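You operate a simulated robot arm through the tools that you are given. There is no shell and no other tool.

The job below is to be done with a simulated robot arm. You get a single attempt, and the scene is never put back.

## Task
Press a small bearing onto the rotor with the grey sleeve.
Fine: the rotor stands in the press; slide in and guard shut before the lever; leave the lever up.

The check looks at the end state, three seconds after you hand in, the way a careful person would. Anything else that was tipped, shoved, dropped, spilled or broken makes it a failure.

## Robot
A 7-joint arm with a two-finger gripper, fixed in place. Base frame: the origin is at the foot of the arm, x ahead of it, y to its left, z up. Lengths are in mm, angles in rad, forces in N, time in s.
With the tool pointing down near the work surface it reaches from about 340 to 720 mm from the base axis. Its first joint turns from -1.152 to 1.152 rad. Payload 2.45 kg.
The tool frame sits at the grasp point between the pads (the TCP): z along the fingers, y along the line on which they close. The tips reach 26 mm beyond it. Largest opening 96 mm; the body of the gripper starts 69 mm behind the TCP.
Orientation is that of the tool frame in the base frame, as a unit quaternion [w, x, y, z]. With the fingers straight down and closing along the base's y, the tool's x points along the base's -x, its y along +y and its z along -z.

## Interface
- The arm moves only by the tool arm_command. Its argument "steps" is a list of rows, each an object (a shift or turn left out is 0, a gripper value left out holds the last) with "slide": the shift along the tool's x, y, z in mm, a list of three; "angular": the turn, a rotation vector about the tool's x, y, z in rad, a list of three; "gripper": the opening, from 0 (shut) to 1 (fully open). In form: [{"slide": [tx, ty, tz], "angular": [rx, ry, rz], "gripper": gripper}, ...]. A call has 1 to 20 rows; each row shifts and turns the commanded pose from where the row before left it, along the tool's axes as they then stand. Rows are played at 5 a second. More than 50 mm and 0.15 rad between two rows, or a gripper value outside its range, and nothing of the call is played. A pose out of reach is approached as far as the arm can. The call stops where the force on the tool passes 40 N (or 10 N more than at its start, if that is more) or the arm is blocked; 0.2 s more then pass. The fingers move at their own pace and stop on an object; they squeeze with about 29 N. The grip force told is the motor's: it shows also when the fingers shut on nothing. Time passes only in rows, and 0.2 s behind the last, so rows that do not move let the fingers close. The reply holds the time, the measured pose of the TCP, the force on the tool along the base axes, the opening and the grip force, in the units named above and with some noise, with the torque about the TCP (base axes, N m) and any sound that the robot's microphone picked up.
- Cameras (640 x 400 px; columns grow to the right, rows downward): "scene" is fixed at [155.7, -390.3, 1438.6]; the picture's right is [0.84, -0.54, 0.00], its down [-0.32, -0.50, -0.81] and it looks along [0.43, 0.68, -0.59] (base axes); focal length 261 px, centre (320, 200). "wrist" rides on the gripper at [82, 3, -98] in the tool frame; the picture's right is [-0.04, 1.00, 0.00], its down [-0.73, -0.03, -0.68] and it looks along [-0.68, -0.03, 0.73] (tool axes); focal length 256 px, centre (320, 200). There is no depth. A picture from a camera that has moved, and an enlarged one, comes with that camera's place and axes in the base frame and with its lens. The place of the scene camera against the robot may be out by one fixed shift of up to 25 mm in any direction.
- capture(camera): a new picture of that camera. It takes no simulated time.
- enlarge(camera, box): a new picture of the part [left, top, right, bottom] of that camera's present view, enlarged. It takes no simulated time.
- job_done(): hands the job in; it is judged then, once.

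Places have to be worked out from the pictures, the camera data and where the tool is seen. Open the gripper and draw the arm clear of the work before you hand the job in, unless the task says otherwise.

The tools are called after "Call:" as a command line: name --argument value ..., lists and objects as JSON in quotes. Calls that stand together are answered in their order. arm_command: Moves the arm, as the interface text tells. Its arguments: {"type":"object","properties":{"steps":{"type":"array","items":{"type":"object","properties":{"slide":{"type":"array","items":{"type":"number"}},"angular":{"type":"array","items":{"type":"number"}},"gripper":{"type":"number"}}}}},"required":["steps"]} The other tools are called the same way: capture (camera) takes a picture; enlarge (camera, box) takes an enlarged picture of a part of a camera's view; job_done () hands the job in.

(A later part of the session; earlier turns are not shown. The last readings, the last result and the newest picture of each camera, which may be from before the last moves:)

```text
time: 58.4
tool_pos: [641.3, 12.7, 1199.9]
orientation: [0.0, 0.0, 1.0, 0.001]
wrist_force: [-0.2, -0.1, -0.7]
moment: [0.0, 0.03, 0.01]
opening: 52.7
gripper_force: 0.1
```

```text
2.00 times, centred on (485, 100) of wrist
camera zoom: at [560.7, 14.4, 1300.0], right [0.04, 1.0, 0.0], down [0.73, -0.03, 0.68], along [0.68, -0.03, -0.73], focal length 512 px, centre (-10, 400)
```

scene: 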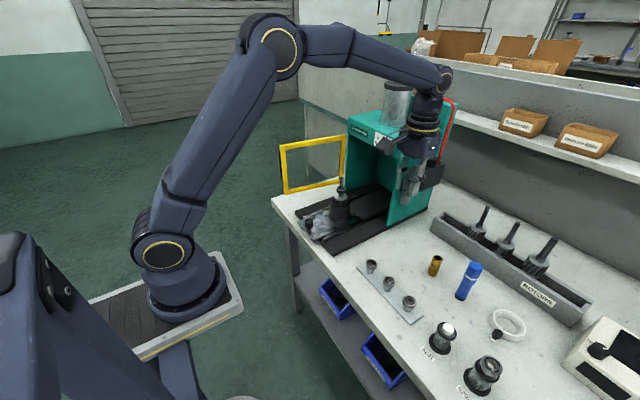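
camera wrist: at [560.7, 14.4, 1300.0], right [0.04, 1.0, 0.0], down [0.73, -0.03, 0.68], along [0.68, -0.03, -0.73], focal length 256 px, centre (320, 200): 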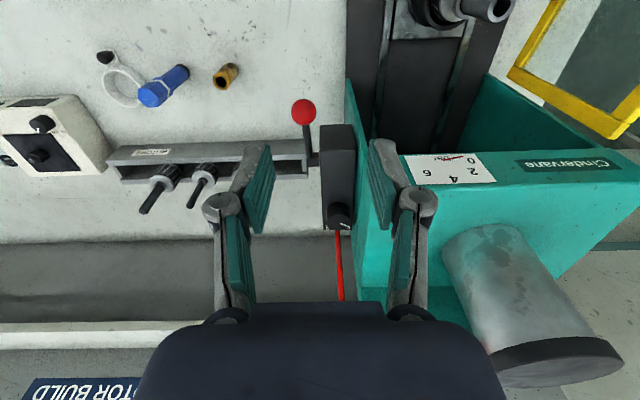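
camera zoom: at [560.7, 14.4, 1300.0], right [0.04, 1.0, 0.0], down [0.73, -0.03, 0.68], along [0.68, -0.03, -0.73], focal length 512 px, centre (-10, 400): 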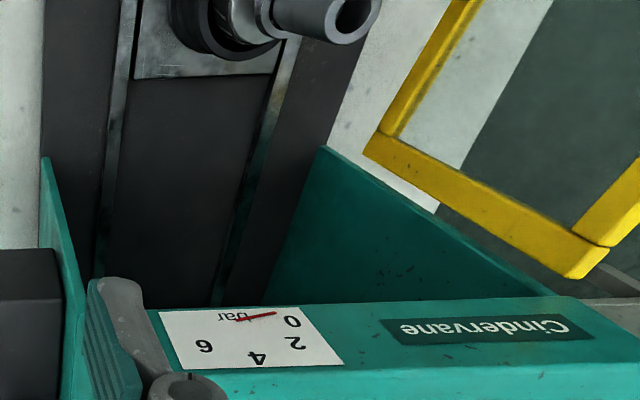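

Regulator points to 6 bar with the gauge at rest 0 — supply is set, so I leave it alone. The lever ball is at ≈(672,-7,1048) with pivot ≈(757,-2,1010), 24° up. Next the slide: I go above its knob at ≈(477,178).

Call:
arm_command --steps '[{"slide": [32.8, 33, 0]}, {"slide": [32.8, 33, 0]}, {"slide": [32.8, 33, 0]}, {"slide": [32.8, 33, 0]}, {"slide": [32.8, 33, 0]}, {"slide": [0, 0, 43]}, {"slide": [0, 0, 43]}, {"slide": [0, 0, 43]}, {"slide": [0, 0, 43]}, {"slide": [0, 0, 43]}, {"slide": [0, 0, 43]}, {"slide": [0, 0, 0]}, {"slide": [0, 0, 0]}]'

Call:
capture --camera "wrist"

Call:
enlarge --camera "wrist" --box '[270, 90, 370, 190]'

Call:
enlarge --camera "scene" --box '[290, 160, 360, 245]'

```text
time: 61.2
tool_pos: [478.5, 177.8, 944.4]
orientation: [0.001, 0.0, 1.0, 0.0]
wrist_force: [0.5, -0.8, -0.3]
moment: [-0.03, 0.03, 0.01]
opening: 52.7
gripper_force: 0.0
```

```text
taken
camera wrist: at [397.3, 181.3, 1043.8], right [0.04, 1.0, 0.0], down [0.73, -0.03, 0.68], along [0.68, -0.03, -0.73], focal length 256 px, centre (320, 200)
```

wrist: 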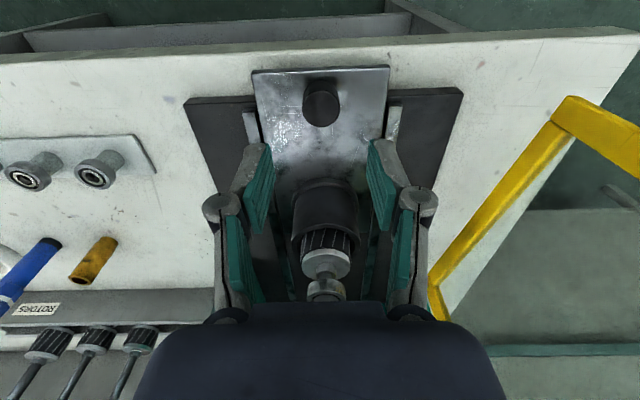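

```text
4.00 times, centred on (320, 140) of wrist
camera zoom: at [397.3, 181.3, 1043.8], right [0.04, 1.0, 0.0], down [0.73, -0.03, 0.68], along [0.68, -0.03, -0.73], focal length 1024 px, centre (320, 440)
```

zoom: 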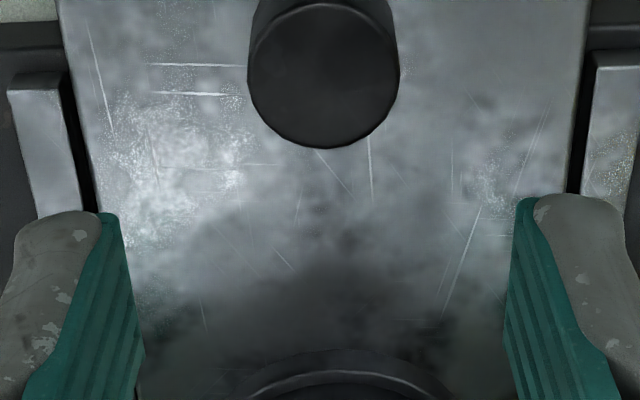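

```text
4.71 times, centred on (325, 202) of scene
camera zoom: at [155.7, -390.3, 1438.6], right [0.84, -0.54, 0.0], down [-0.32, -0.5, -0.81], along [0.43, 0.68, -0.59], focal length 1228 px, centre (296, 188)
```

zoom: 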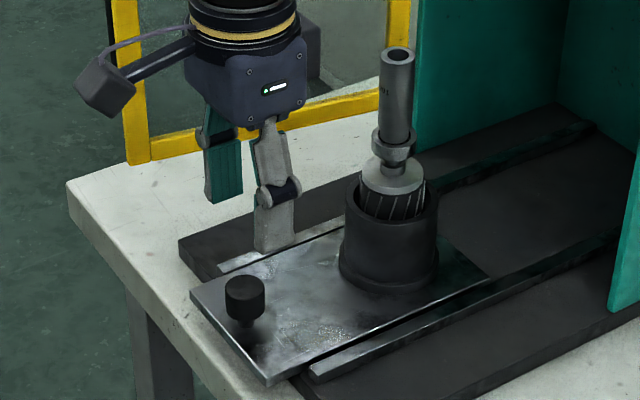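

Knob top ≈ (478.5,178,853), aligned with the TCP. I lower 60 mm and check clearance.

Call:
arm_command --steps '[{"slide": [0, 0.3, 20]}, {"slide": [0, 0, 20]}, {"slide": [0, 0, 20]}, {"slide": [0, 0, 0]}, {"slide": [0, 0, 0]}]'

Call:
enlarge --camera "wrist" --box '[260, 110, 380, 220]'

Call:
enlarge --camera "scene" --box '[295, 185, 355, 245]'

```text
time: 62.4
tool_pos: [480.5, 178.9, 883.9]
orientation: [0.0, 0.001, 1.0, 0.001]
wrist_force: [-0.3, 1.1, -0.1]
moment: [-0.03, 0.02, -0.03]
opening: 52.6
gripper_force: 0.0
```

```text
3.64 times, centred on (320, 165) of wrist
camera zoom: at [397.9, 179.9, 983.3], right [0.04, 1.0, 0.0], down [0.73, -0.03, 0.68], along [0.68, -0.03, -0.73], focal length 931 px, centre (320, 327)
```

zoom: 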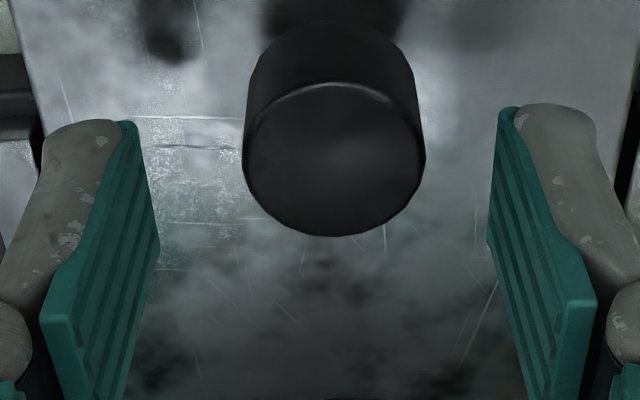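

```text
6.67 times, centred on (325, 215) of scene
camera zoom: at [155.7, -390.3, 1438.6], right [0.84, -0.54, 0.0], down [-0.32, -0.5, -0.81], along [0.43, 0.68, -0.59], focal length 1739 px, centre (287, 100)
```

zoom: 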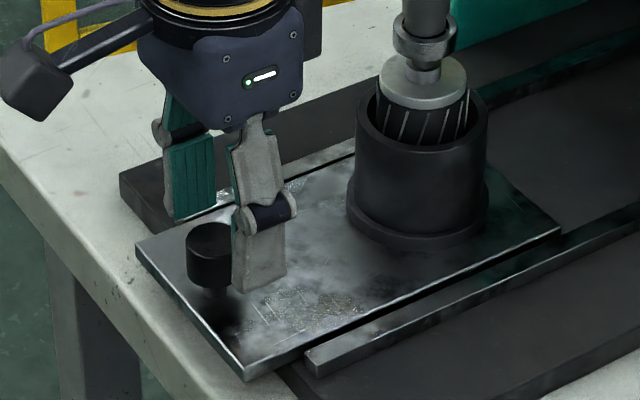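

Knob is ≈29 mm wide, top z≈854, ~2 mm to +y. I correct, lower 20 mm (tips ≈838, clear of the slide plate), and close on it.

Call:
arm_command --steps '[{"slide": [0, 1.8, 10]}, {"slide": [0, 0, 10]}, {"slide": [0, 0, 0]}, {"slide": [0, 0, 0], "gripper": 0.2}, {"slide": [0, 0, 0]}, {"slide": [0, 0, 0]}, {"slide": [0, 0, 0]}]'

Call:
enlarge --camera "wrist" --box '[260, 110, 380, 220]'

Call:
enlarge --camera "scene" --box '[295, 160, 375, 245]'

```text
time: 64.0
tool_pos: [478.7, 179.3, 863.3]
orientation: [0.0, 0.0, 1.0, 0.0]
wrist_force: [0.9, -3.2, -1.3]
moment: [-0.04, -0.04, 0.03]
opening: 27.1
gripper_force: 45.4
```

```text
3.64 times, centred on (320, 165) of wrist
camera zoom: at [397.1, 182.2, 961.8], right [0.04, 1.0, 0.0], down [0.73, -0.03, 0.68], along [0.68, -0.03, -0.73], focal length 931 px, centre (320, 327)
```

zoom: 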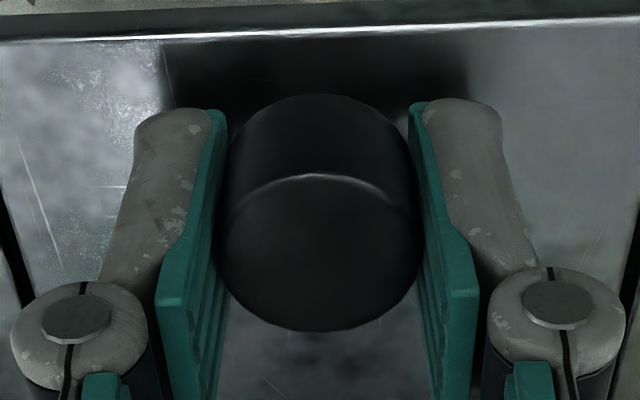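

```text
4.71 times, centred on (335, 202) of scene
camera zoom: at [155.7, -390.4, 1438.6], right [0.84, -0.54, 0.0], down [-0.32, -0.5, -0.81], along [0.43, 0.68, -0.59], focal length 1228 px, centre (249, 188)
```

zoom: 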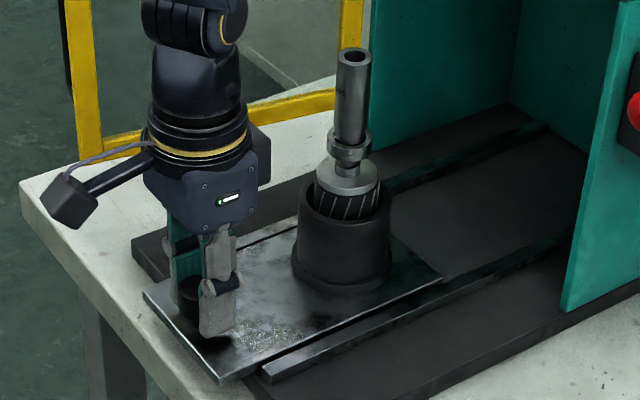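

Knob gripped. I push the slide toward the press (+x) gently, 8 mm per row, checking force.

Call:
arm_command --steps '[{"slide": [-4, 0, 0]}, {"slide": [-8, 0, 0]}, {"slide": [-8, 0, 0]}, {"slide": [-8, 0, 0]}, {"slide": [-8, 0, 0]}, {"slide": [-8, 0, 0]}, {"slide": [0, 0, 0]}]'

Call:
enlarge --camera "scene" --box '[295, 150, 395, 250]'

```text
time: 65.6
tool_pos: [524.2, 179.2, 863.7]
orientation: [0.001, 0.0, 1.0, 0.0]
wrist_force: [2.3, 1.4, 2.3]
moment: [0.1, -0.72, 0.03]
opening: 26.8
gripper_force: 44.9
```

```text
4.00 times, centred on (345, 200) of scene
camera zoom: at [155.7, -390.3, 1438.6], right [0.84, -0.54, 0.0], down [-0.32, -0.5, -0.81], along [0.43, 0.68, -0.59], focal length 1044 px, centre (220, 200)
```

zoom: 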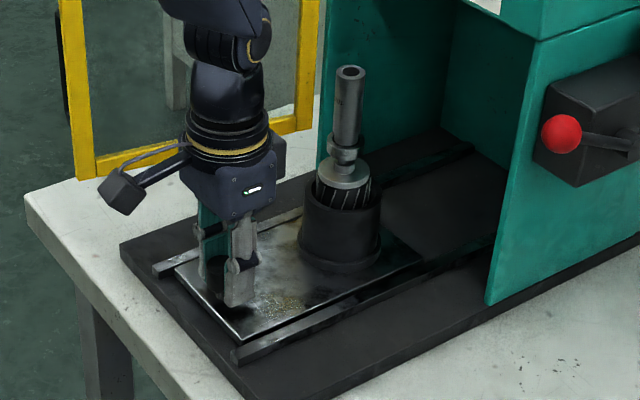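

Slide moves smoothly (few N). I continue to x≈640, keeping the wrist elbow clear of the press header (x≈703).

Call:
arm_command --steps '[{"slide": [-8, 0, 0]}, {"slide": [-9, 0, 0]}, {"slide": [-9, 0, 0]}, {"slide": [-9, 0, 0]}, {"slide": [-9, 0, 0]}, {"slide": [-9, 0, 0]}, {"slide": [-9, 0, 0]}, {"slide": [-9, 0, 0]}, {"slide": [-9, 0, 0]}, {"slide": [0, 0, 0]}]'

Call:
enlarge --camera "scene" --box '[295, 100, 445, 250]'

Call:
capture --camera "wrist"

```text
time: 67.8
tool_pos: [602.2, 180.3, 862.1]
orientation: [-0.001, 0.0, 1.0, 0.001]
wrist_force: [-1.7, 14.0, -16.8]
moment: [0.27, 0.41, 0.05]
opening: 27.2
gripper_force: 45.3
```

```text
2.67 times, centred on (370, 175) of scene
camera zoom: at [156.0, -389.9, 1438.7], right [0.84, -0.54, 0.0], down [-0.32, -0.5, -0.81], along [0.43, 0.68, -0.59], focal length 696 px, centre (187, 267)
```

zoom: 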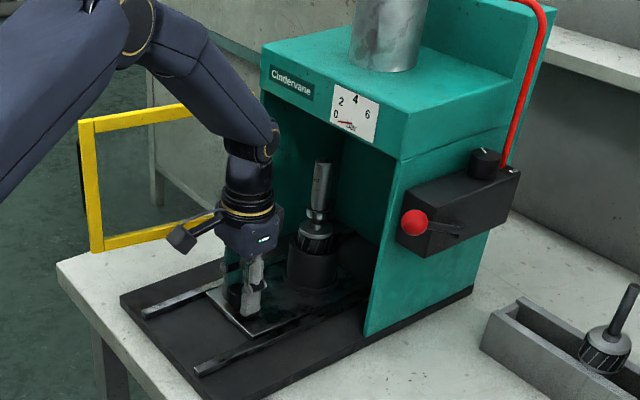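

```text
taken
camera wrist: at [521.6, 181.8, 961.9], right [0.04, 1.0, 0.0], down [0.74, -0.03, 0.68], along [0.68, -0.03, -0.74], focal length 256 px, centre (320, 200)
```

wrist: 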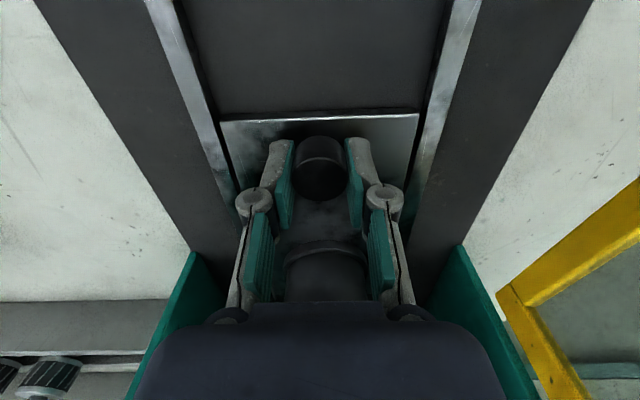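

Side forces are building from drift while gripping, so I release the knob, step back behind it, and tilt the tool forward (wrist leaning back) to push with closed fingertips — this also keeps the elbow clear of the header.

Call:
arm_command --steps '[{"slide": [0, 0, 0], "gripper": 0.5}, {"slide": [0, 0, 0]}, {"slide": [0, 0, 0]}, {"slide": [0, 0, -20]}, {"slide": [0, 0, -20]}, {"slide": [30, 0, 0], "gripper": 0}, {"slide": [30, 0, 0]}, {"slide": [0, 0, 0]}]'

Call:
enlarge --camera "scene" --box '[295, 130, 415, 250]'

Call:
capture --camera "wrist"

```text
time: 69.6
tool_pos: [543.3, 178.6, 902.8]
orientation: [0.0, -0.001, 1.0, 0.0]
wrist_force: [0.5, 1.0, -0.8]
moment: [0.0, -0.01, 0.0]
opening: 0.0
gripper_force: 23.0
```

```text
3.33 times, centred on (355, 190) of scene
camera zoom: at [155.7, -390.3, 1438.6], right [0.84, -0.54, 0.0], down [-0.32, -0.5, -0.81], along [0.43, 0.68, -0.59], focal length 870 px, centre (203, 233)
```

zoom: 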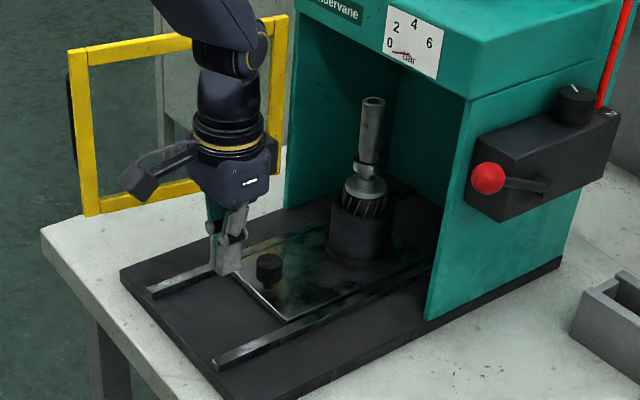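

```text
taken
camera wrist: at [461.5, 180.9, 1002.7], right [0.04, 1.0, 0.0], down [0.73, -0.03, 0.68], along [0.68, -0.03, -0.73], focal length 256 px, centre (320, 200)
```

wrist: 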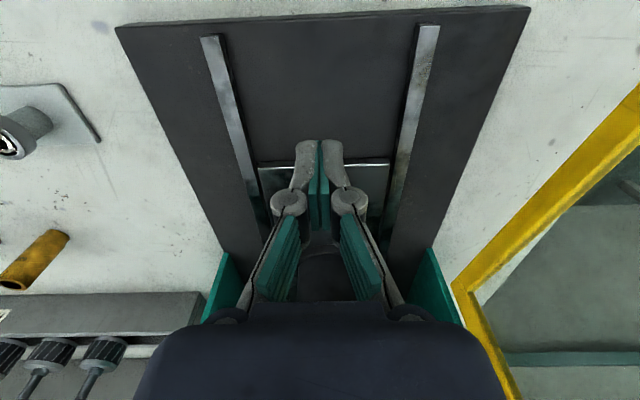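

Now tilt forward 0.45 rad in place and verify.

Call:
arm_command --steps '[{"slide": [0, 0, 0], "angular": [0, -0.15, 0]}, {"slide": [0, 0, 0], "angular": [0, -0.15, 0]}, {"slide": [0, 0, 0], "angular": [0, -0.15, 0]}, {"slide": [0, 0, 0]}, {"slide": [0, 0, 0]}]'

Call:
enlarge --camera "scene" --box '[275, 110, 415, 250]'

```text
time: 70.8
tool_pos: [543.2, 179.7, 903.0]
orientation: [0.224, 0.0, 0.975, 0.0]
wrist_force: [0.2, 0.7, 0.9]
moment: [0.0, 0.05, 0.02]
opening: 0.1
gripper_force: 29.0
```

```text
2.86 times, centred on (345, 180) of scene
camera zoom: at [155.7, -390.3, 1438.6], right [0.84, -0.54, 0.0], down [-0.32, -0.5, -0.81], along [0.43, 0.68, -0.59], focal length 745 px, centre (249, 257)
```

zoom: 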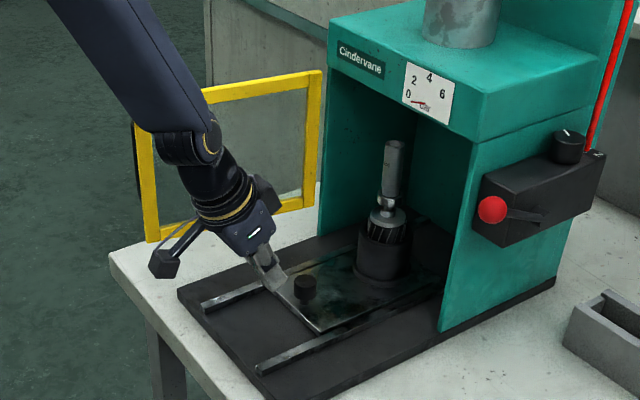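

Tilt is right. I lower 41 mm vertically behind the knob and then check.

Call:
arm_command --steps '[{"slide": [6, 0, 12.5]}, {"slide": [6, 0, 12.4]}, {"slide": [5.8, 0, 12]}, {"slide": [0, 0, 0]}]'

Call:
enlarge --camera "scene" --box '[310, 180, 380, 240]'

Call:
capture --camera "wrist"

```text
time: 71.8
tool_pos: [544.8, 179.8, 861.9]
orientation: [0.224, 0.0, 0.975, 0.0]
wrist_force: [0.9, 0.3, -0.3]
moment: [0.01, -0.01, 0.02]
opening: 0.0
gripper_force: 27.8
```

```text
6.67 times, centred on (345, 210) of scene
camera zoom: at [155.7, -390.3, 1438.6], right [0.84, -0.54, 0.0], down [-0.32, -0.5, -0.81], along [0.43, 0.68, -0.59], focal length 1739 px, centre (153, 133)
```

zoom: 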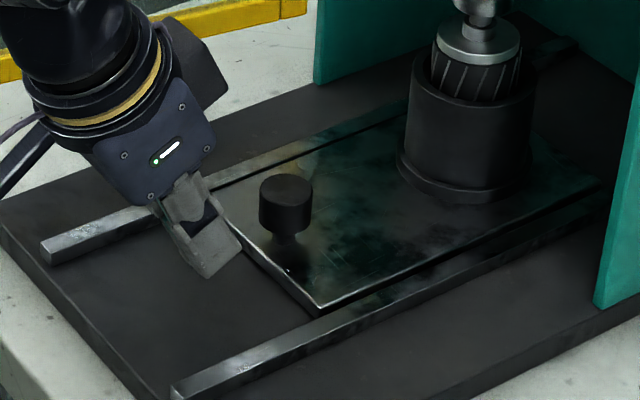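

```text
taken
camera wrist: at [427.9, 181.9, 915.3], right [0.04, 1.0, 0.02], down [0.37, -0.03, 0.93], along [0.93, -0.03, -0.37], focal length 256 px, centre (320, 200)
```

wrist: 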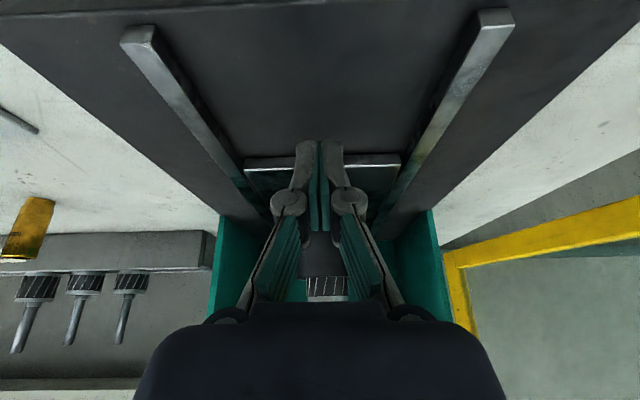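

Fingertip is lined up behind the knob. I push along +x.

Call:
arm_command --steps '[{"slide": [-7.2, 0, 3.48]}, {"slide": [-7.2, 0, 3.48]}, {"slide": [-7.2, 0, 3.48]}, {"slide": [-7.2, 0, 3.48]}, {"slide": [-7.2, 0, 3.48]}, {"slide": [-7.2, 0, 3.48]}, {"slide": [-7.2, 0, 3.48]}, {"slide": [-7.2, 0, 3.48]}, {"slide": [0, 0, 0]}]'

Call:
enlarge --camera "scene" --box '[295, 110, 435, 250]'

```text
time: 73.8
tool_pos: [607.5, 178.4, 862.4]
orientation: [0.222, 0.0, 0.975, 0.0]
wrist_force: [-0.7, -0.6, -0.3]
moment: [-0.02, 0.0, 0.0]
opening: 0.0
gripper_force: 28.3
```

```text
2.86 times, centred on (365, 180) of scene
camera zoom: at [155.7, -390.3, 1438.6], right [0.84, -0.54, 0.0], down [-0.32, -0.5, -0.81], along [0.43, 0.68, -0.59], focal length 745 px, centre (191, 257)
```

zoom: 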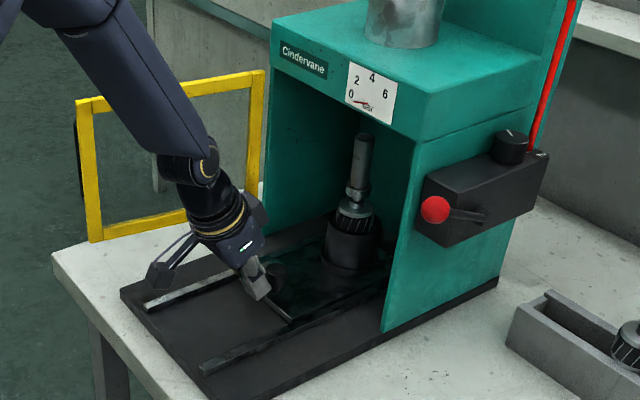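

Slide advances freely (knob ≈ x 643). I keep pushing.

Call:
arm_command --steps '[{"slide": [-7.2, 0, 3.48]}, {"slide": [-7.2, 0, 3.48]}, {"slide": [-7.2, 0, 3.48]}, {"slide": [-7.2, 0, 3.48]}, {"slide": [0, 0, 0]}]'

Call:
enlarge --camera "scene" --box '[295, 110, 435, 250]'

Call:
capture --camera "wrist"

```text
time: 75.0
tool_pos: [636.5, 179.4, 858.7]
orientation: [0.219, -0.001, 0.976, 0.0]
wrist_force: [-20.1, 0.7, -2.1]
moment: [0.06, 0.37, 0.0]
opening: 6.0
gripper_force: 28.7
```

```text
2.86 times, centred on (365, 180) of scene
camera zoom: at [155.2, -390.3, 1438.7], right [0.84, -0.54, 0.0], down [-0.32, -0.5, -0.81], along [0.43, 0.68, -0.59], focal length 745 px, centre (191, 257)
```

zoom: 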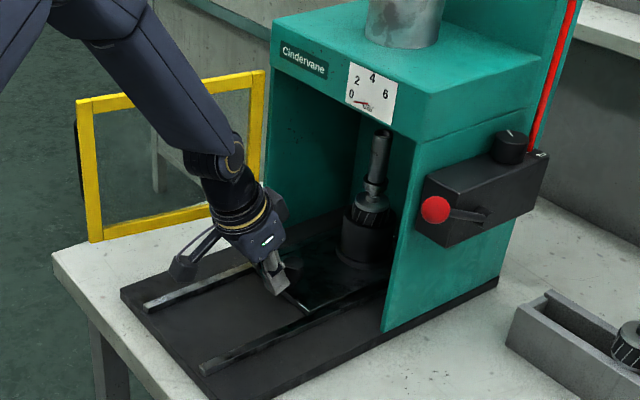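

```text
taken
camera wrist: at [520.3, 180.7, 913.5], right [0.04, 1.0, 0.02], down [0.37, -0.03, 0.93], along [0.93, -0.03, -0.37], focal length 256 px, centre (320, 200)
```

wrist: 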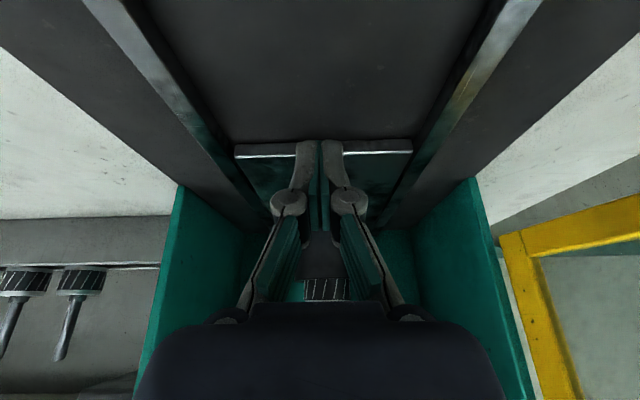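

Resistance rose to 20 N and the knob started wedging the fingers — the slide appears to be at its stop (travel ≈195 mm). I back off and look into the press.

Call:
arm_command --steps '[{"slide": [7.2, 0, -3.48]}, {"slide": [14.4, 0, -6.96]}, {"slide": [18, 0, -8.7]}, {"slide": [0, 0, 0]}]'

Call:
capture --camera "wrist"

Call:
enlarge --camera "scene" --box '[340, 120, 440, 240]'

```text
time: 76.0
tool_pos: [595.4, 178.0, 862.0]
orientation: [0.224, 0.0, 0.975, 0.0]
wrist_force: [-0.9, 0.1, -0.1]
moment: [0.02, -0.03, 0.01]
opening: 0.0
gripper_force: 28.2
```

```text
taken
camera wrist: at [478.6, 179.6, 914.9], right [0.04, 1.0, 0.02], down [0.36, -0.03, 0.93], along [0.93, -0.03, -0.36], focal length 256 px, centre (320, 200)
```

wrist: 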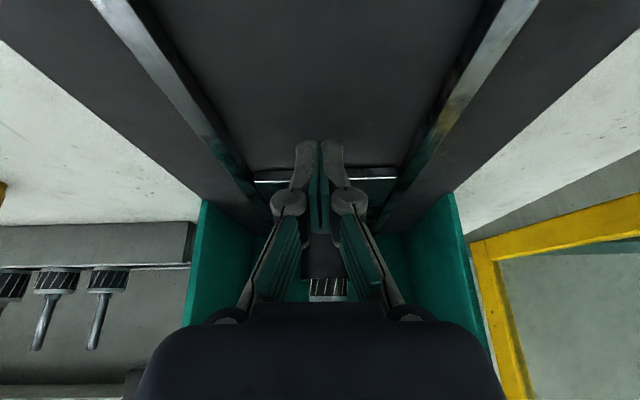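

```text
3.33 times, centred on (390, 180) of scene
camera zoom: at [155.7, -390.3, 1438.6], right [0.84, -0.54, 0.0], down [-0.32, -0.5, -0.81], along [0.43, 0.68, -0.59], focal length 870 px, centre (87, 267)
```

zoom: 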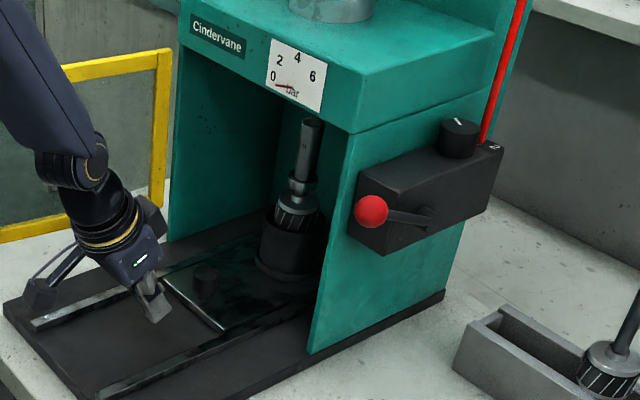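

I want to be sure it's truly at the stop, so I push once more with one finger centred on the knob (TCP shifted 5 mm in y) to avoid wedging.

Call:
arm_command --steps '[{"slide": [0, -4, 0]}, {"slide": [-13.5, 0, 6.5]}, {"slide": [-13.5, 0, 6.5]}, {"slide": [-5.4, 0, 2.6]}, {"slide": [-4.5, 0, 2.2]}, {"slide": [-2.7, 0, 1.3]}, {"slide": [0, 0, 0]}]'

Call:
capture --camera "wrist"

```text
time: 77.6
tool_pos: [636.0, 174.9, 859.0]
orientation: [0.218, 0.0, 0.976, -0.001]
wrist_force: [-30.9, 1.0, 6.3]
moment: [0.09, 0.38, 0.07]
opening: 0.1
gripper_force: 28.6
```

```text
taken
camera wrist: at [520.0, 177.0, 914.6], right [0.04, 1.0, 0.02], down [0.37, -0.03, 0.93], along [0.93, -0.03, -0.37], focal length 256 px, centre (320, 200)
```

wrist: 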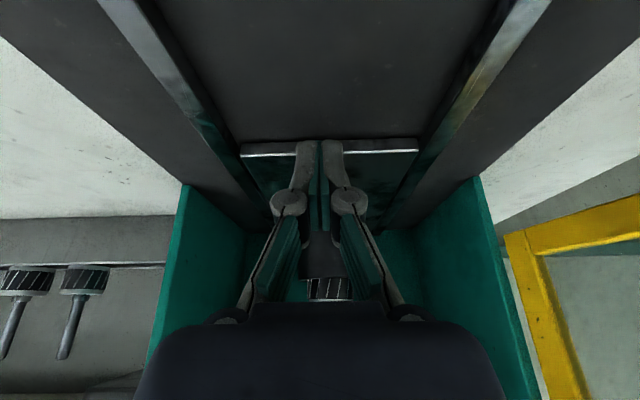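

Solid stop at the same place with 31 N — the slide is fully in. I back away, rise and straighten the tool, then look at the guard.

Call:
arm_command --steps '[{"slide": [18, 0, -8.7]}, {"slide": [36, 0, -17.4]}, {"slide": [36, 0, -17.4]}, {"slide": [-19.6, 0, -40.5]}, {"slide": [-19.6, 0, -40.5]}, {"slide": [-19.6, 0, -40.5]}, {"slide": [-19.6, 0, -40.5], "angular": [0, 0.15, 0]}, {"slide": [0, 0, -20], "angular": [0, 0.15, 0]}, {"slide": [0, 0, 0], "angular": [0, 0.15, 0]}, {"slide": [30, 20, -20]}, {"slide": [30, 20, -20]}, {"slide": [0, 0, 0]}]'

Call:
capture --camera "wrist"

Call:
capture --camera "scene"

```text
time: 80.2
tool_pos: [471.9, 215.4, 1101.9]
orientation: [0.0, 0.001, 1.0, 0.0]
wrist_force: [-0.5, -0.1, 0.8]
moment: [0.01, -0.01, 0.02]
opening: 0.0
gripper_force: 28.3
```

```text
taken
camera wrist: at [390.9, 218.4, 1201.5], right [0.04, 1.0, 0.0], down [0.73, -0.03, 0.68], along [0.68, -0.03, -0.73], focal length 256 px, centre (320, 200)
```

wrist: 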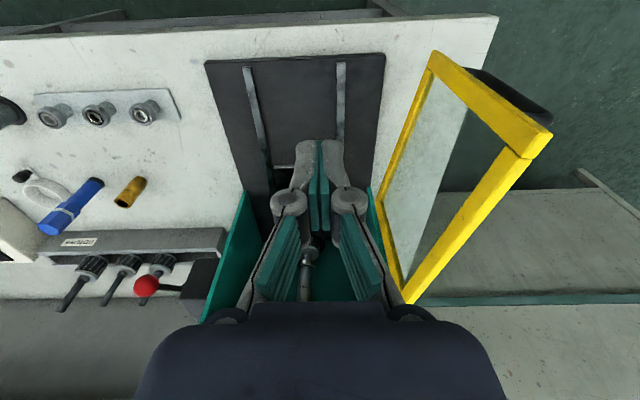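

```text
taken
```

scene: 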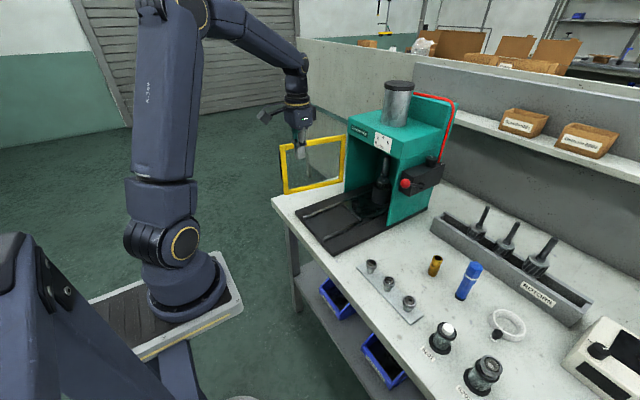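

Call:
enlarge --camera "wrist" --box '[370, 30, 570, 310]'

Call:
enlarge --camera "scene" --box '[265, 110, 355, 210]'

```text
1.43 times, centred on (470, 170) of wrist
camera zoom: at [390.9, 218.4, 1201.5], right [0.04, 1.0, 0.0], down [0.73, -0.03, 0.68], along [0.68, -0.03, -0.73], focal length 366 px, centre (106, 243)
```

zoom: 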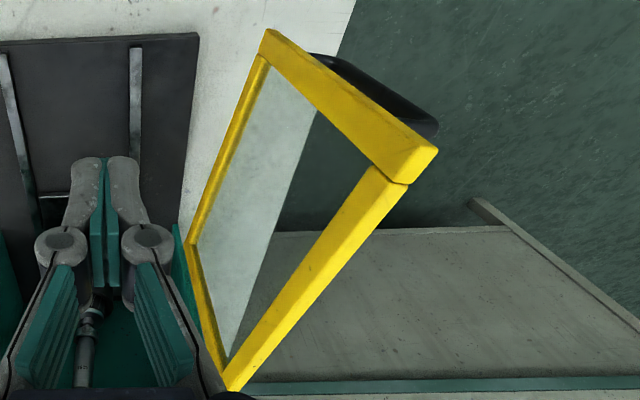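

```text
4.00 times, centred on (310, 160) of scene
camera zoom: at [155.7, -390.3, 1438.6], right [0.84, -0.54, 0.0], down [-0.32, -0.5, -0.81], along [0.43, 0.68, -0.59], focal length 1044 px, centre (360, 360)
```

zoom: 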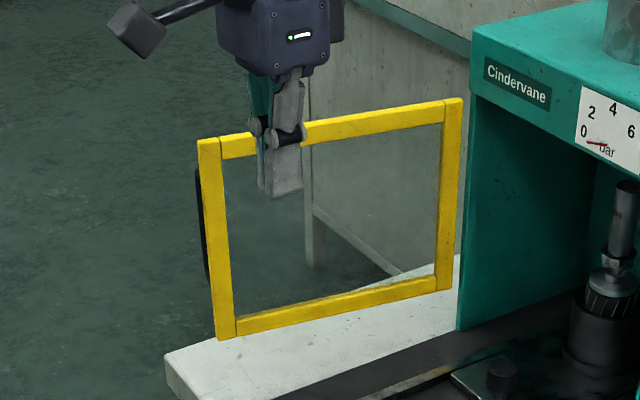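

Guard: end bar top corner ≈(469,348,1068), handle ≈(477,374) reaching up to z≈1032, hinge ≈(705,310). I fly over it at z≈1150 to the outside (y≈425), closed fingers, and check before lowering.

Call:
arm_command --steps '[{"slide": [0, 0, -48]}, {"slide": [-2, 42, 0]}, {"slide": [-2, 42, 0]}, {"slide": [-2, 42, 0]}, {"slide": [-2, 42, 0]}, {"slide": [-2, 42, 0]}, {"slide": [0, 0, 0]}, {"slide": [0, 0, 0]}]'

Call:
capture --camera "wrist"

Call:
enlarge --camera "scene" --box '[255, 80, 385, 210]'

```text
time: 82.0
tool_pos: [485.4, 423.3, 1149.7]
orientation: [0.0, 0.0, 1.0, -0.001]
wrist_force: [0.4, -0.4, 0.1]
moment: [-0.01, 0.0, -0.01]
opening: 0.1
gripper_force: 28.6
```

```text
taken
camera wrist: at [404.4, 426.3, 1249.6], right [0.04, 1.0, 0.0], down [0.73, -0.03, 0.68], along [0.68, -0.03, -0.73], focal length 256 px, centre (320, 200)
```

wrist: 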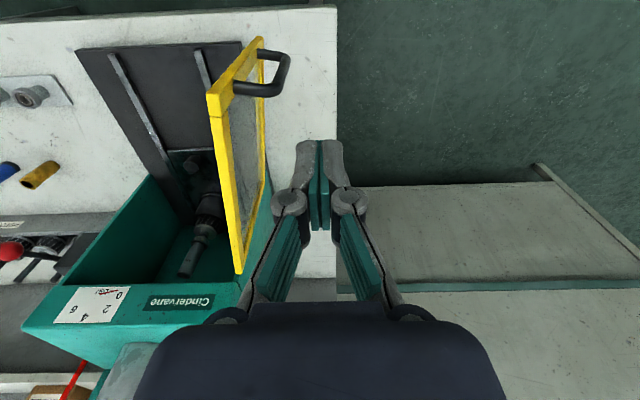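

```text
3.08 times, centred on (320, 145) of scene
camera zoom: at [155.7, -390.3, 1438.6], right [0.84, -0.54, 0.0], down [-0.32, -0.5, -0.81], along [0.43, 0.68, -0.59], focal length 803 px, centre (320, 369)
```

zoom: 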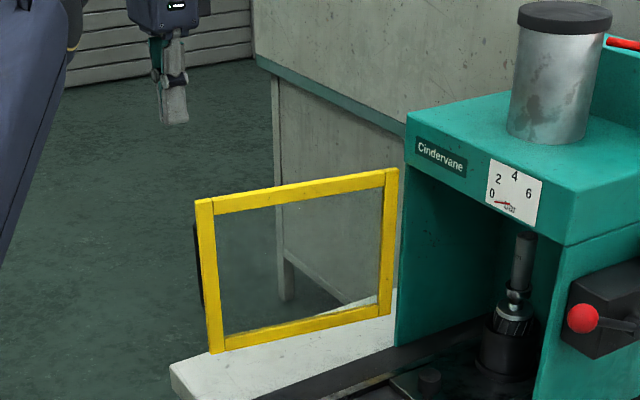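

From here the handle's grip bar is clear: ≈(480,384), z≈935–1030; hinge ≈(701,307), top of guard ≈1068. I lower to TCP z≈1010 outside the handle (body stays above the guard top).

Call:
arm_command --steps '[{"slide": [0, 2, 35]}, {"slide": [0, 0, 35]}, {"slide": [0, 0, 35]}, {"slide": [0, 0, 34]}, {"slide": [0, 0, 0]}]'

Call:
capture --camera "wrist"

Call:
enlarge --camera "scene" --box '[255, 80, 385, 210]'

```text
time: 83.2
tool_pos: [486.5, 428.3, 1012.8]
orientation: [0.0, 0.001, 1.0, 0.0]
wrist_force: [0.7, -0.2, 0.0]
moment: [-0.03, -0.02, -0.02]
opening: 0.0
gripper_force: 29.0
```

```text
taken
camera wrist: at [403.6, 430.1, 1111.2], right [0.04, 1.0, 0.0], down [0.73, -0.03, 0.68], along [0.68, -0.03, -0.73], focal length 256 px, centre (320, 200)
```

wrist: 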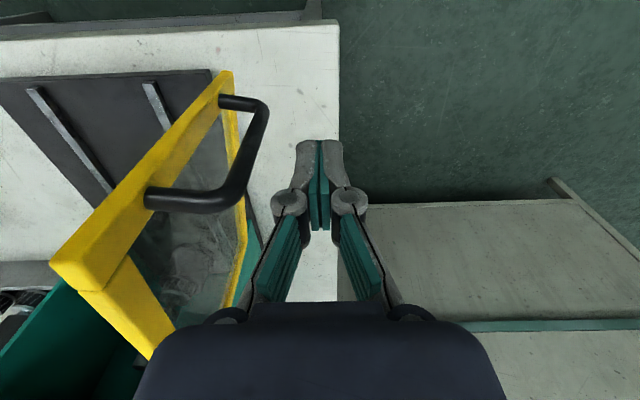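

```text
3.08 times, centred on (320, 145) of scene
camera zoom: at [155.7, -390.3, 1438.6], right [0.84, -0.54, 0.0], down [-0.32, -0.5, -0.81], along [0.43, 0.68, -0.59], focal length 803 px, centre (320, 369)
```

zoom: 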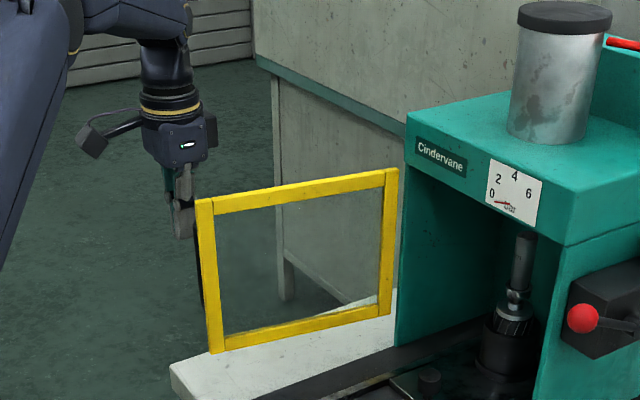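

Fingers are beside the handle bar (≈(477,389)). I begin pushing along the guard's arc: first contact and ~10° of swing, then check.

Call:
arm_command --steps '[{"slide": [1.1, -10.5, 0]}, {"slide": [1.1, -10.6, 0]}, {"slide": [4.4, -12.7, 0]}, {"slide": [4.4, -12.7, 0]}, {"slide": [4.4, -12.8, 0]}, {"slide": [0, 0, 0]}]'

Call:
capture --camera "wrist"

Call:
enlarge --camera "scene" --box '[255, 80, 385, 210]'

```text
time: 84.6
tool_pos: [470.8, 367.8, 1011.5]
orientation: [-0.001, 0.001, 1.0, -0.001]
wrist_force: [0.3, 0.3, 0.7]
moment: [0.01, -0.01, 0.0]
opening: 0.0
gripper_force: 28.4
```

```text
taken
camera wrist: at [388.2, 369.6, 1110.4], right [0.04, 1.0, 0.0], down [0.73, -0.03, 0.68], along [0.68, -0.03, -0.73], focal length 256 px, centre (320, 200)
```

wrist: 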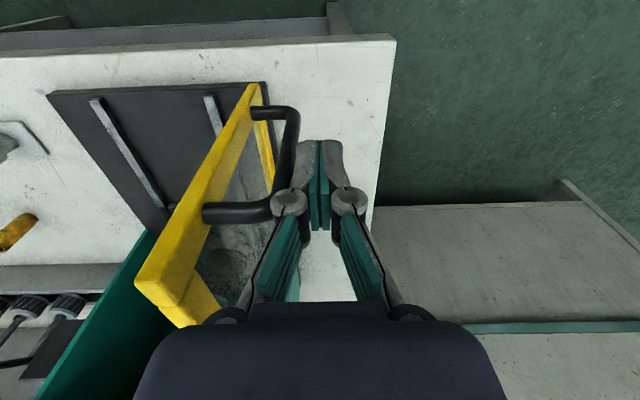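

```text
3.08 times, centred on (320, 145) of scene
camera zoom: at [155.7, -390.3, 1438.6], right [0.84, -0.54, 0.0], down [-0.32, -0.5, -0.81], along [0.43, 0.68, -0.59], focal length 803 px, centre (320, 369)
```

zoom: 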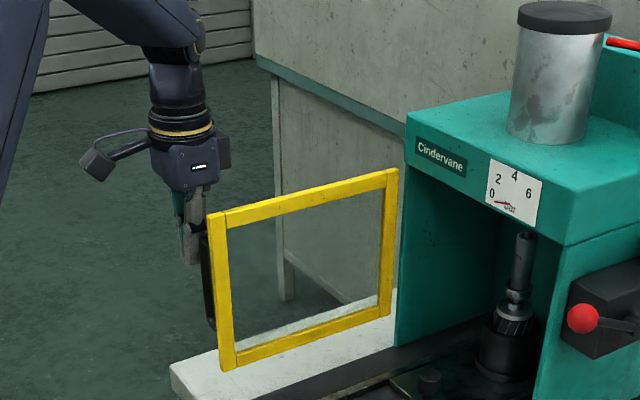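

The guard is swinging with almost no force. I continue along the arc another 30°.

Call:
arm_command --steps '[{"slide": [2.5, -13, 0]}, {"slide": [2.5, -13, 0]}, {"slide": [2.5, -13, 0]}, {"slide": [0.3, -13.3, 0]}, {"slide": [0.3, -13.3, 0]}, {"slide": [0.3, -13.3, 0]}, {"slide": [-2, -13.4, 0]}, {"slide": [-2, -13.4, 0]}, {"slide": [-2, -13.4, 0]}, {"slide": [0, 0, 0]}]'

Call:
capture --camera "wrist"

Call:
enlarge --camera "scene" --box '[255, 80, 415, 240]'

```text
time: 86.8
tool_pos: [465.6, 247.6, 1009.2]
orientation: [-0.001, 0.0, 1.0, 0.0]
wrist_force: [0.1, -0.4, -0.3]
moment: [-0.02, -0.03, -0.01]
opening: 0.0
gripper_force: 28.3
```

```text
taken
camera wrist: at [384.5, 249.6, 1109.1], right [0.04, 1.0, 0.0], down [0.73, -0.03, 0.68], along [0.68, -0.03, -0.73], focal length 256 px, centre (320, 200)
```

wrist: 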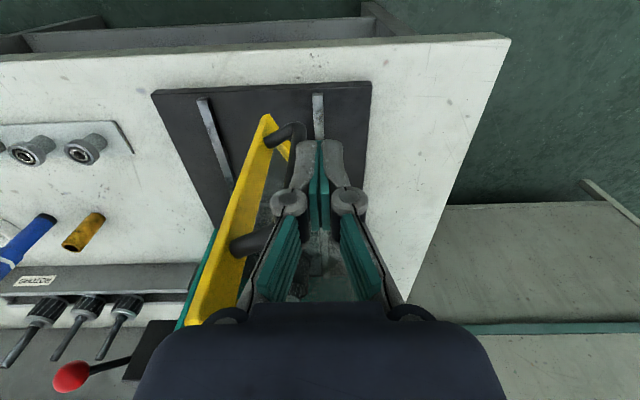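

```text
2.50 times, centred on (335, 160) of scene
camera zoom: at [155.7, -390.3, 1438.6], right [0.84, -0.54, 0.0], down [-0.32, -0.5, -0.81], along [0.43, 0.68, -0.59], focal length 652 px, centre (282, 300)
```

zoom: 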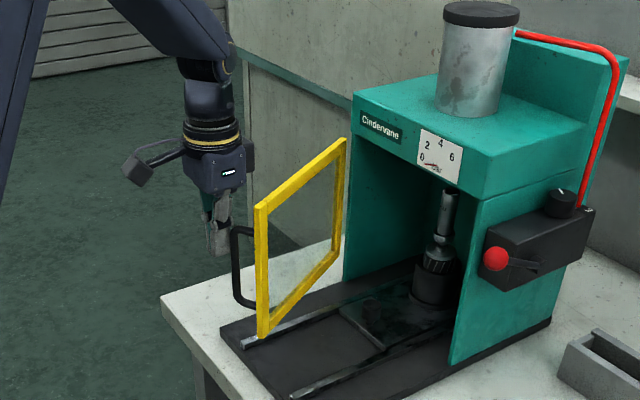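

Good swing. I continue the arc another 30°.

Call:
arm_command --steps '[{"slide": [-5.3, -12.3, 0]}, {"slide": [-5.3, -12.3, 0]}, {"slide": [-5.3, -12.3, 0]}, {"slide": [-6.6, -12.2, 0]}, {"slide": [-6.6, -12.2, 0]}, {"slide": [-6.6, -12.2, 0]}, {"slide": [-8.7, -10.9, 0]}, {"slide": [-8.7, -10.9, 0]}, {"slide": [-8.7, -10.9, 0]}, {"slide": [0, 0, 0]}]'

Call:
capture --camera "wrist"

Call:
enlarge --camera "scene" --box '[275, 90, 435, 250]'

```text
time: 89.0
tool_pos: [529.1, 141.1, 1009.3]
orientation: [-0.001, 0.0, 1.0, 0.0]
wrist_force: [0.2, -0.4, 0.5]
moment: [0.0, 0.01, 0.02]
opening: 0.1
gripper_force: 28.7
```

```text
taken
camera wrist: at [447.0, 144.3, 1107.8], right [0.04, 1.0, 0.0], down [0.73, -0.03, 0.68], along [0.68, -0.03, -0.73], focal length 256 px, centre (320, 200)
```

wrist: 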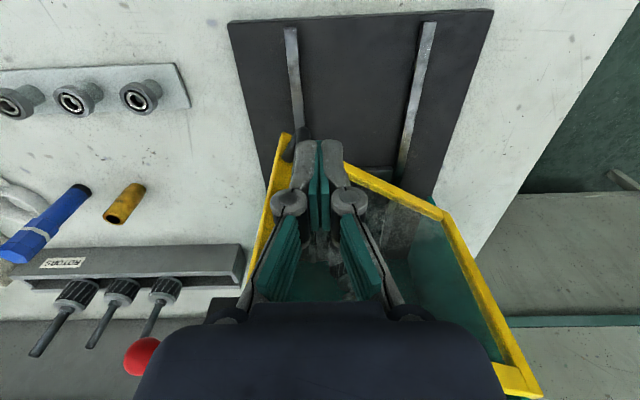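

```text
2.50 times, centred on (355, 170) of scene
camera zoom: at [155.7, -390.3, 1438.6], right [0.84, -0.54, 0.0], down [-0.32, -0.5, -0.81], along [0.43, 0.68, -0.59], focal length 652 px, centre (232, 275)
```

zoom: 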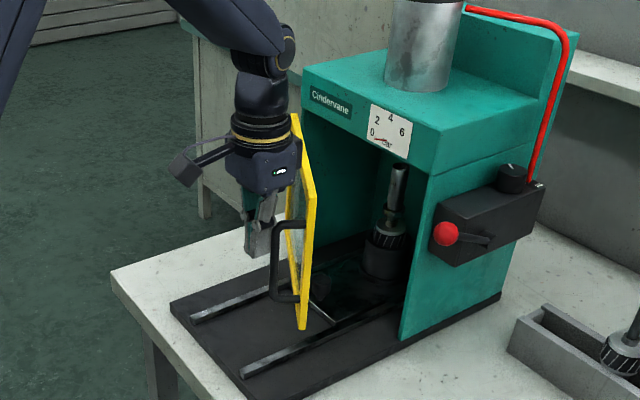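

Two-thirds closed. I continue toward the closed position.

Call:
arm_command --steps '[{"slide": [-10.2, -9.1, 0]}, {"slide": [-10.2, -9.1, 0]}, {"slide": [-10.2, -9.1, 0]}, {"slide": [-12.3, -7.3, 0]}, {"slide": [-12.3, -7.3, 0]}, {"slide": [-12.3, -7.3, 0]}, {"slide": [0, 0, 0]}]'

Call:
capture --camera "wrist"

Call:
enlarge --camera "scene" --box '[295, 90, 455, 250]'

```text
time: 90.6
tool_pos: [596.8, 93.9, 1009.7]
orientation: [0.001, 0.0, 1.0, 0.0]
wrist_force: [-0.2, -0.2, -0.2]
moment: [-0.04, -0.01, 0.02]
opening: 0.1
gripper_force: 28.1
```

```text
taken
camera wrist: at [516.1, 96.2, 1109.2], right [0.04, 1.0, 0.0], down [0.73, -0.03, 0.68], along [0.68, -0.03, -0.73], focal length 256 px, centre (320, 200)
```

wrist: 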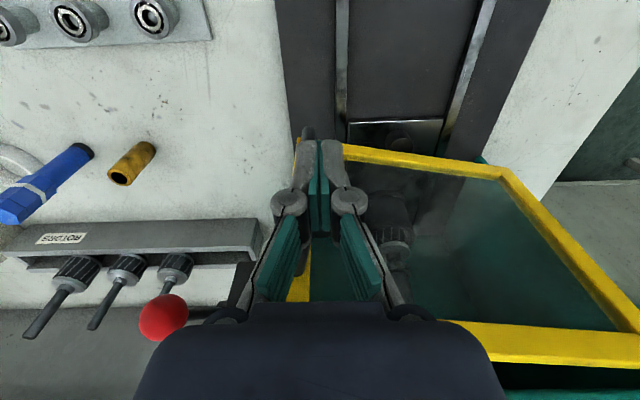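

```text
2.50 times, centred on (375, 170) of scene
camera zoom: at [155.7, -390.3, 1438.6], right [0.84, -0.54, 0.0], down [-0.32, -0.5, -0.81], along [0.43, 0.68, -0.59], focal length 652 px, centre (182, 275)
```

zoom: 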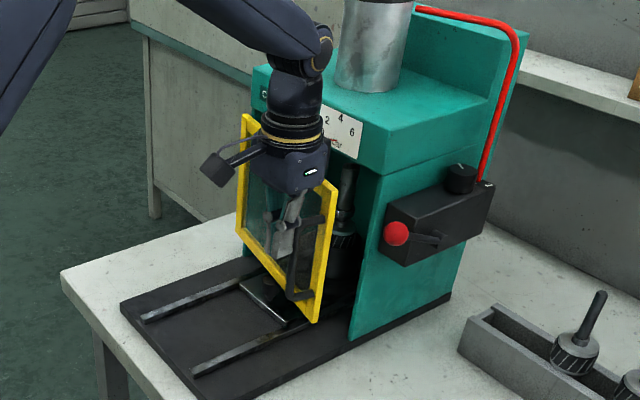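

Nearly shut. I push the last part gently until it meets the frame.

Call:
arm_command --steps '[{"slide": [-10, -4.2, 0]}, {"slide": [-10, -4.2, 0]}, {"slide": [-10, -4.2, 0]}, {"slide": [-8, -3, 0]}, {"slide": [0, 0, 0]}]'

Call:
capture --camera "wrist"

Call:
enlarge --camera "scene" --box '[305, 90, 465, 250]'

```text
time: 91.8
tool_pos: [634.8, 78.6, 1009.6]
orientation: [0.0, 0.0, 1.0, 0.0]
wrist_force: [-0.5, 0.3, -0.6]
moment: [-0.02, -0.01, 0.01]
opening: 0.0
gripper_force: 28.8
```

```text
taken
camera wrist: at [552.9, 80.3, 1108.9], right [0.04, 1.0, 0.0], down [0.73, -0.03, 0.68], along [0.68, -0.03, -0.73], focal length 256 px, centre (320, 200)
```

wrist: 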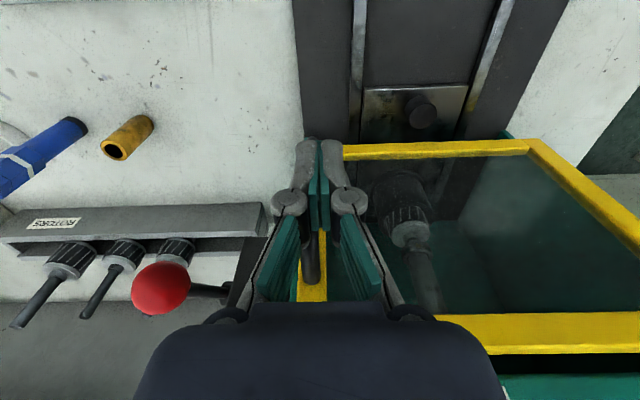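

```text
2.50 times, centred on (385, 170) of scene
camera zoom: at [155.7, -390.3, 1438.6], right [0.84, -0.54, 0.0], down [-0.32, -0.5, -0.81], along [0.43, 0.68, -0.59], focal length 652 px, centre (158, 275)
```

zoom: 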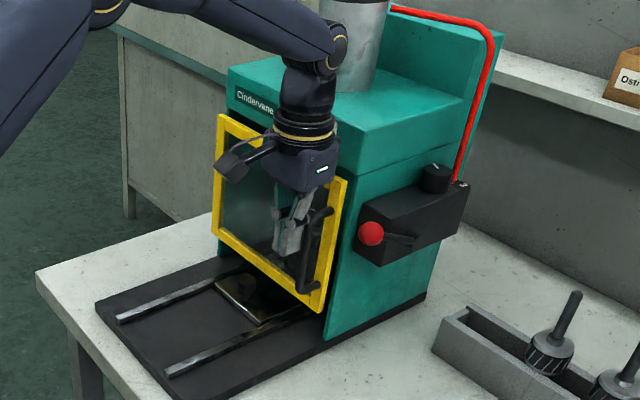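

Almost flush. I keep pushing in 2–3 mm steps until I feel the stop.

Call:
arm_command --steps '[{"slide": [-3, -0.5, 0]}, {"slide": [-3, 0, 0]}, {"slide": [-3, 0, 0]}, {"slide": [-3, 0, 0]}, {"slide": [0, 0, 0]}]'

Call:
enlarge --camera "scene" --box '[345, 120, 415, 220]'

Call:
capture --camera "wrist"

```text
time: 93.0
tool_pos: [645.3, 78.4, 1009.4]
orientation: [-0.003, 0.0, 1.0, -0.001]
wrist_force: [-25.6, -4.0, 8.4]
moment: [-0.13, 0.38, -0.22]
opening: 0.0
gripper_force: 28.6
```

```text
4.00 times, centred on (380, 170) of scene
camera zoom: at [154.8, -390.4, 1438.7], right [0.84, -0.54, 0.0], down [-0.32, -0.5, -0.81], along [0.43, 0.68, -0.59], focal length 1044 px, centre (80, 320)
```

zoom: 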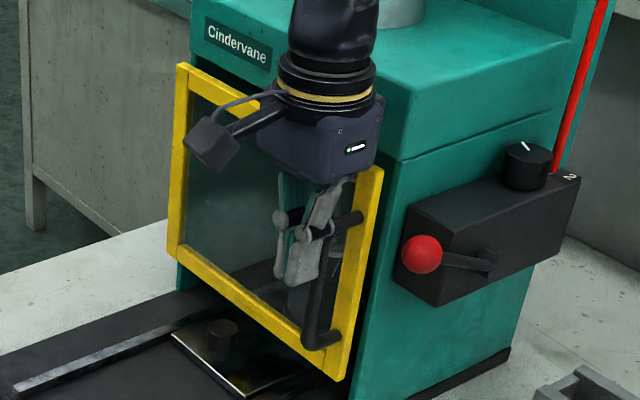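

```text
taken
camera wrist: at [563.3, 80.4, 1109.0], right [0.04, 1.0, 0.0], down [0.74, -0.03, 0.67], along [0.67, -0.03, -0.74], focal length 256 px, centre (320, 200)
```

wrist: 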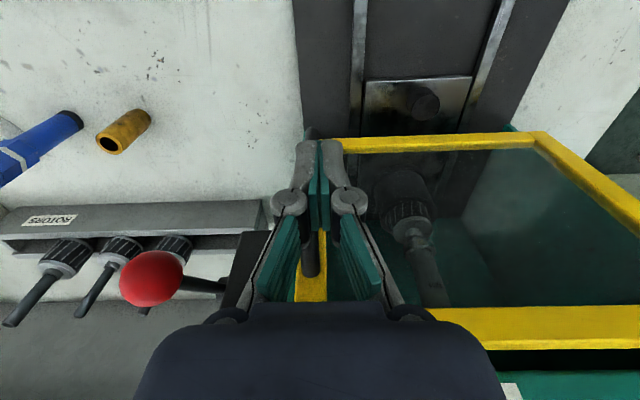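

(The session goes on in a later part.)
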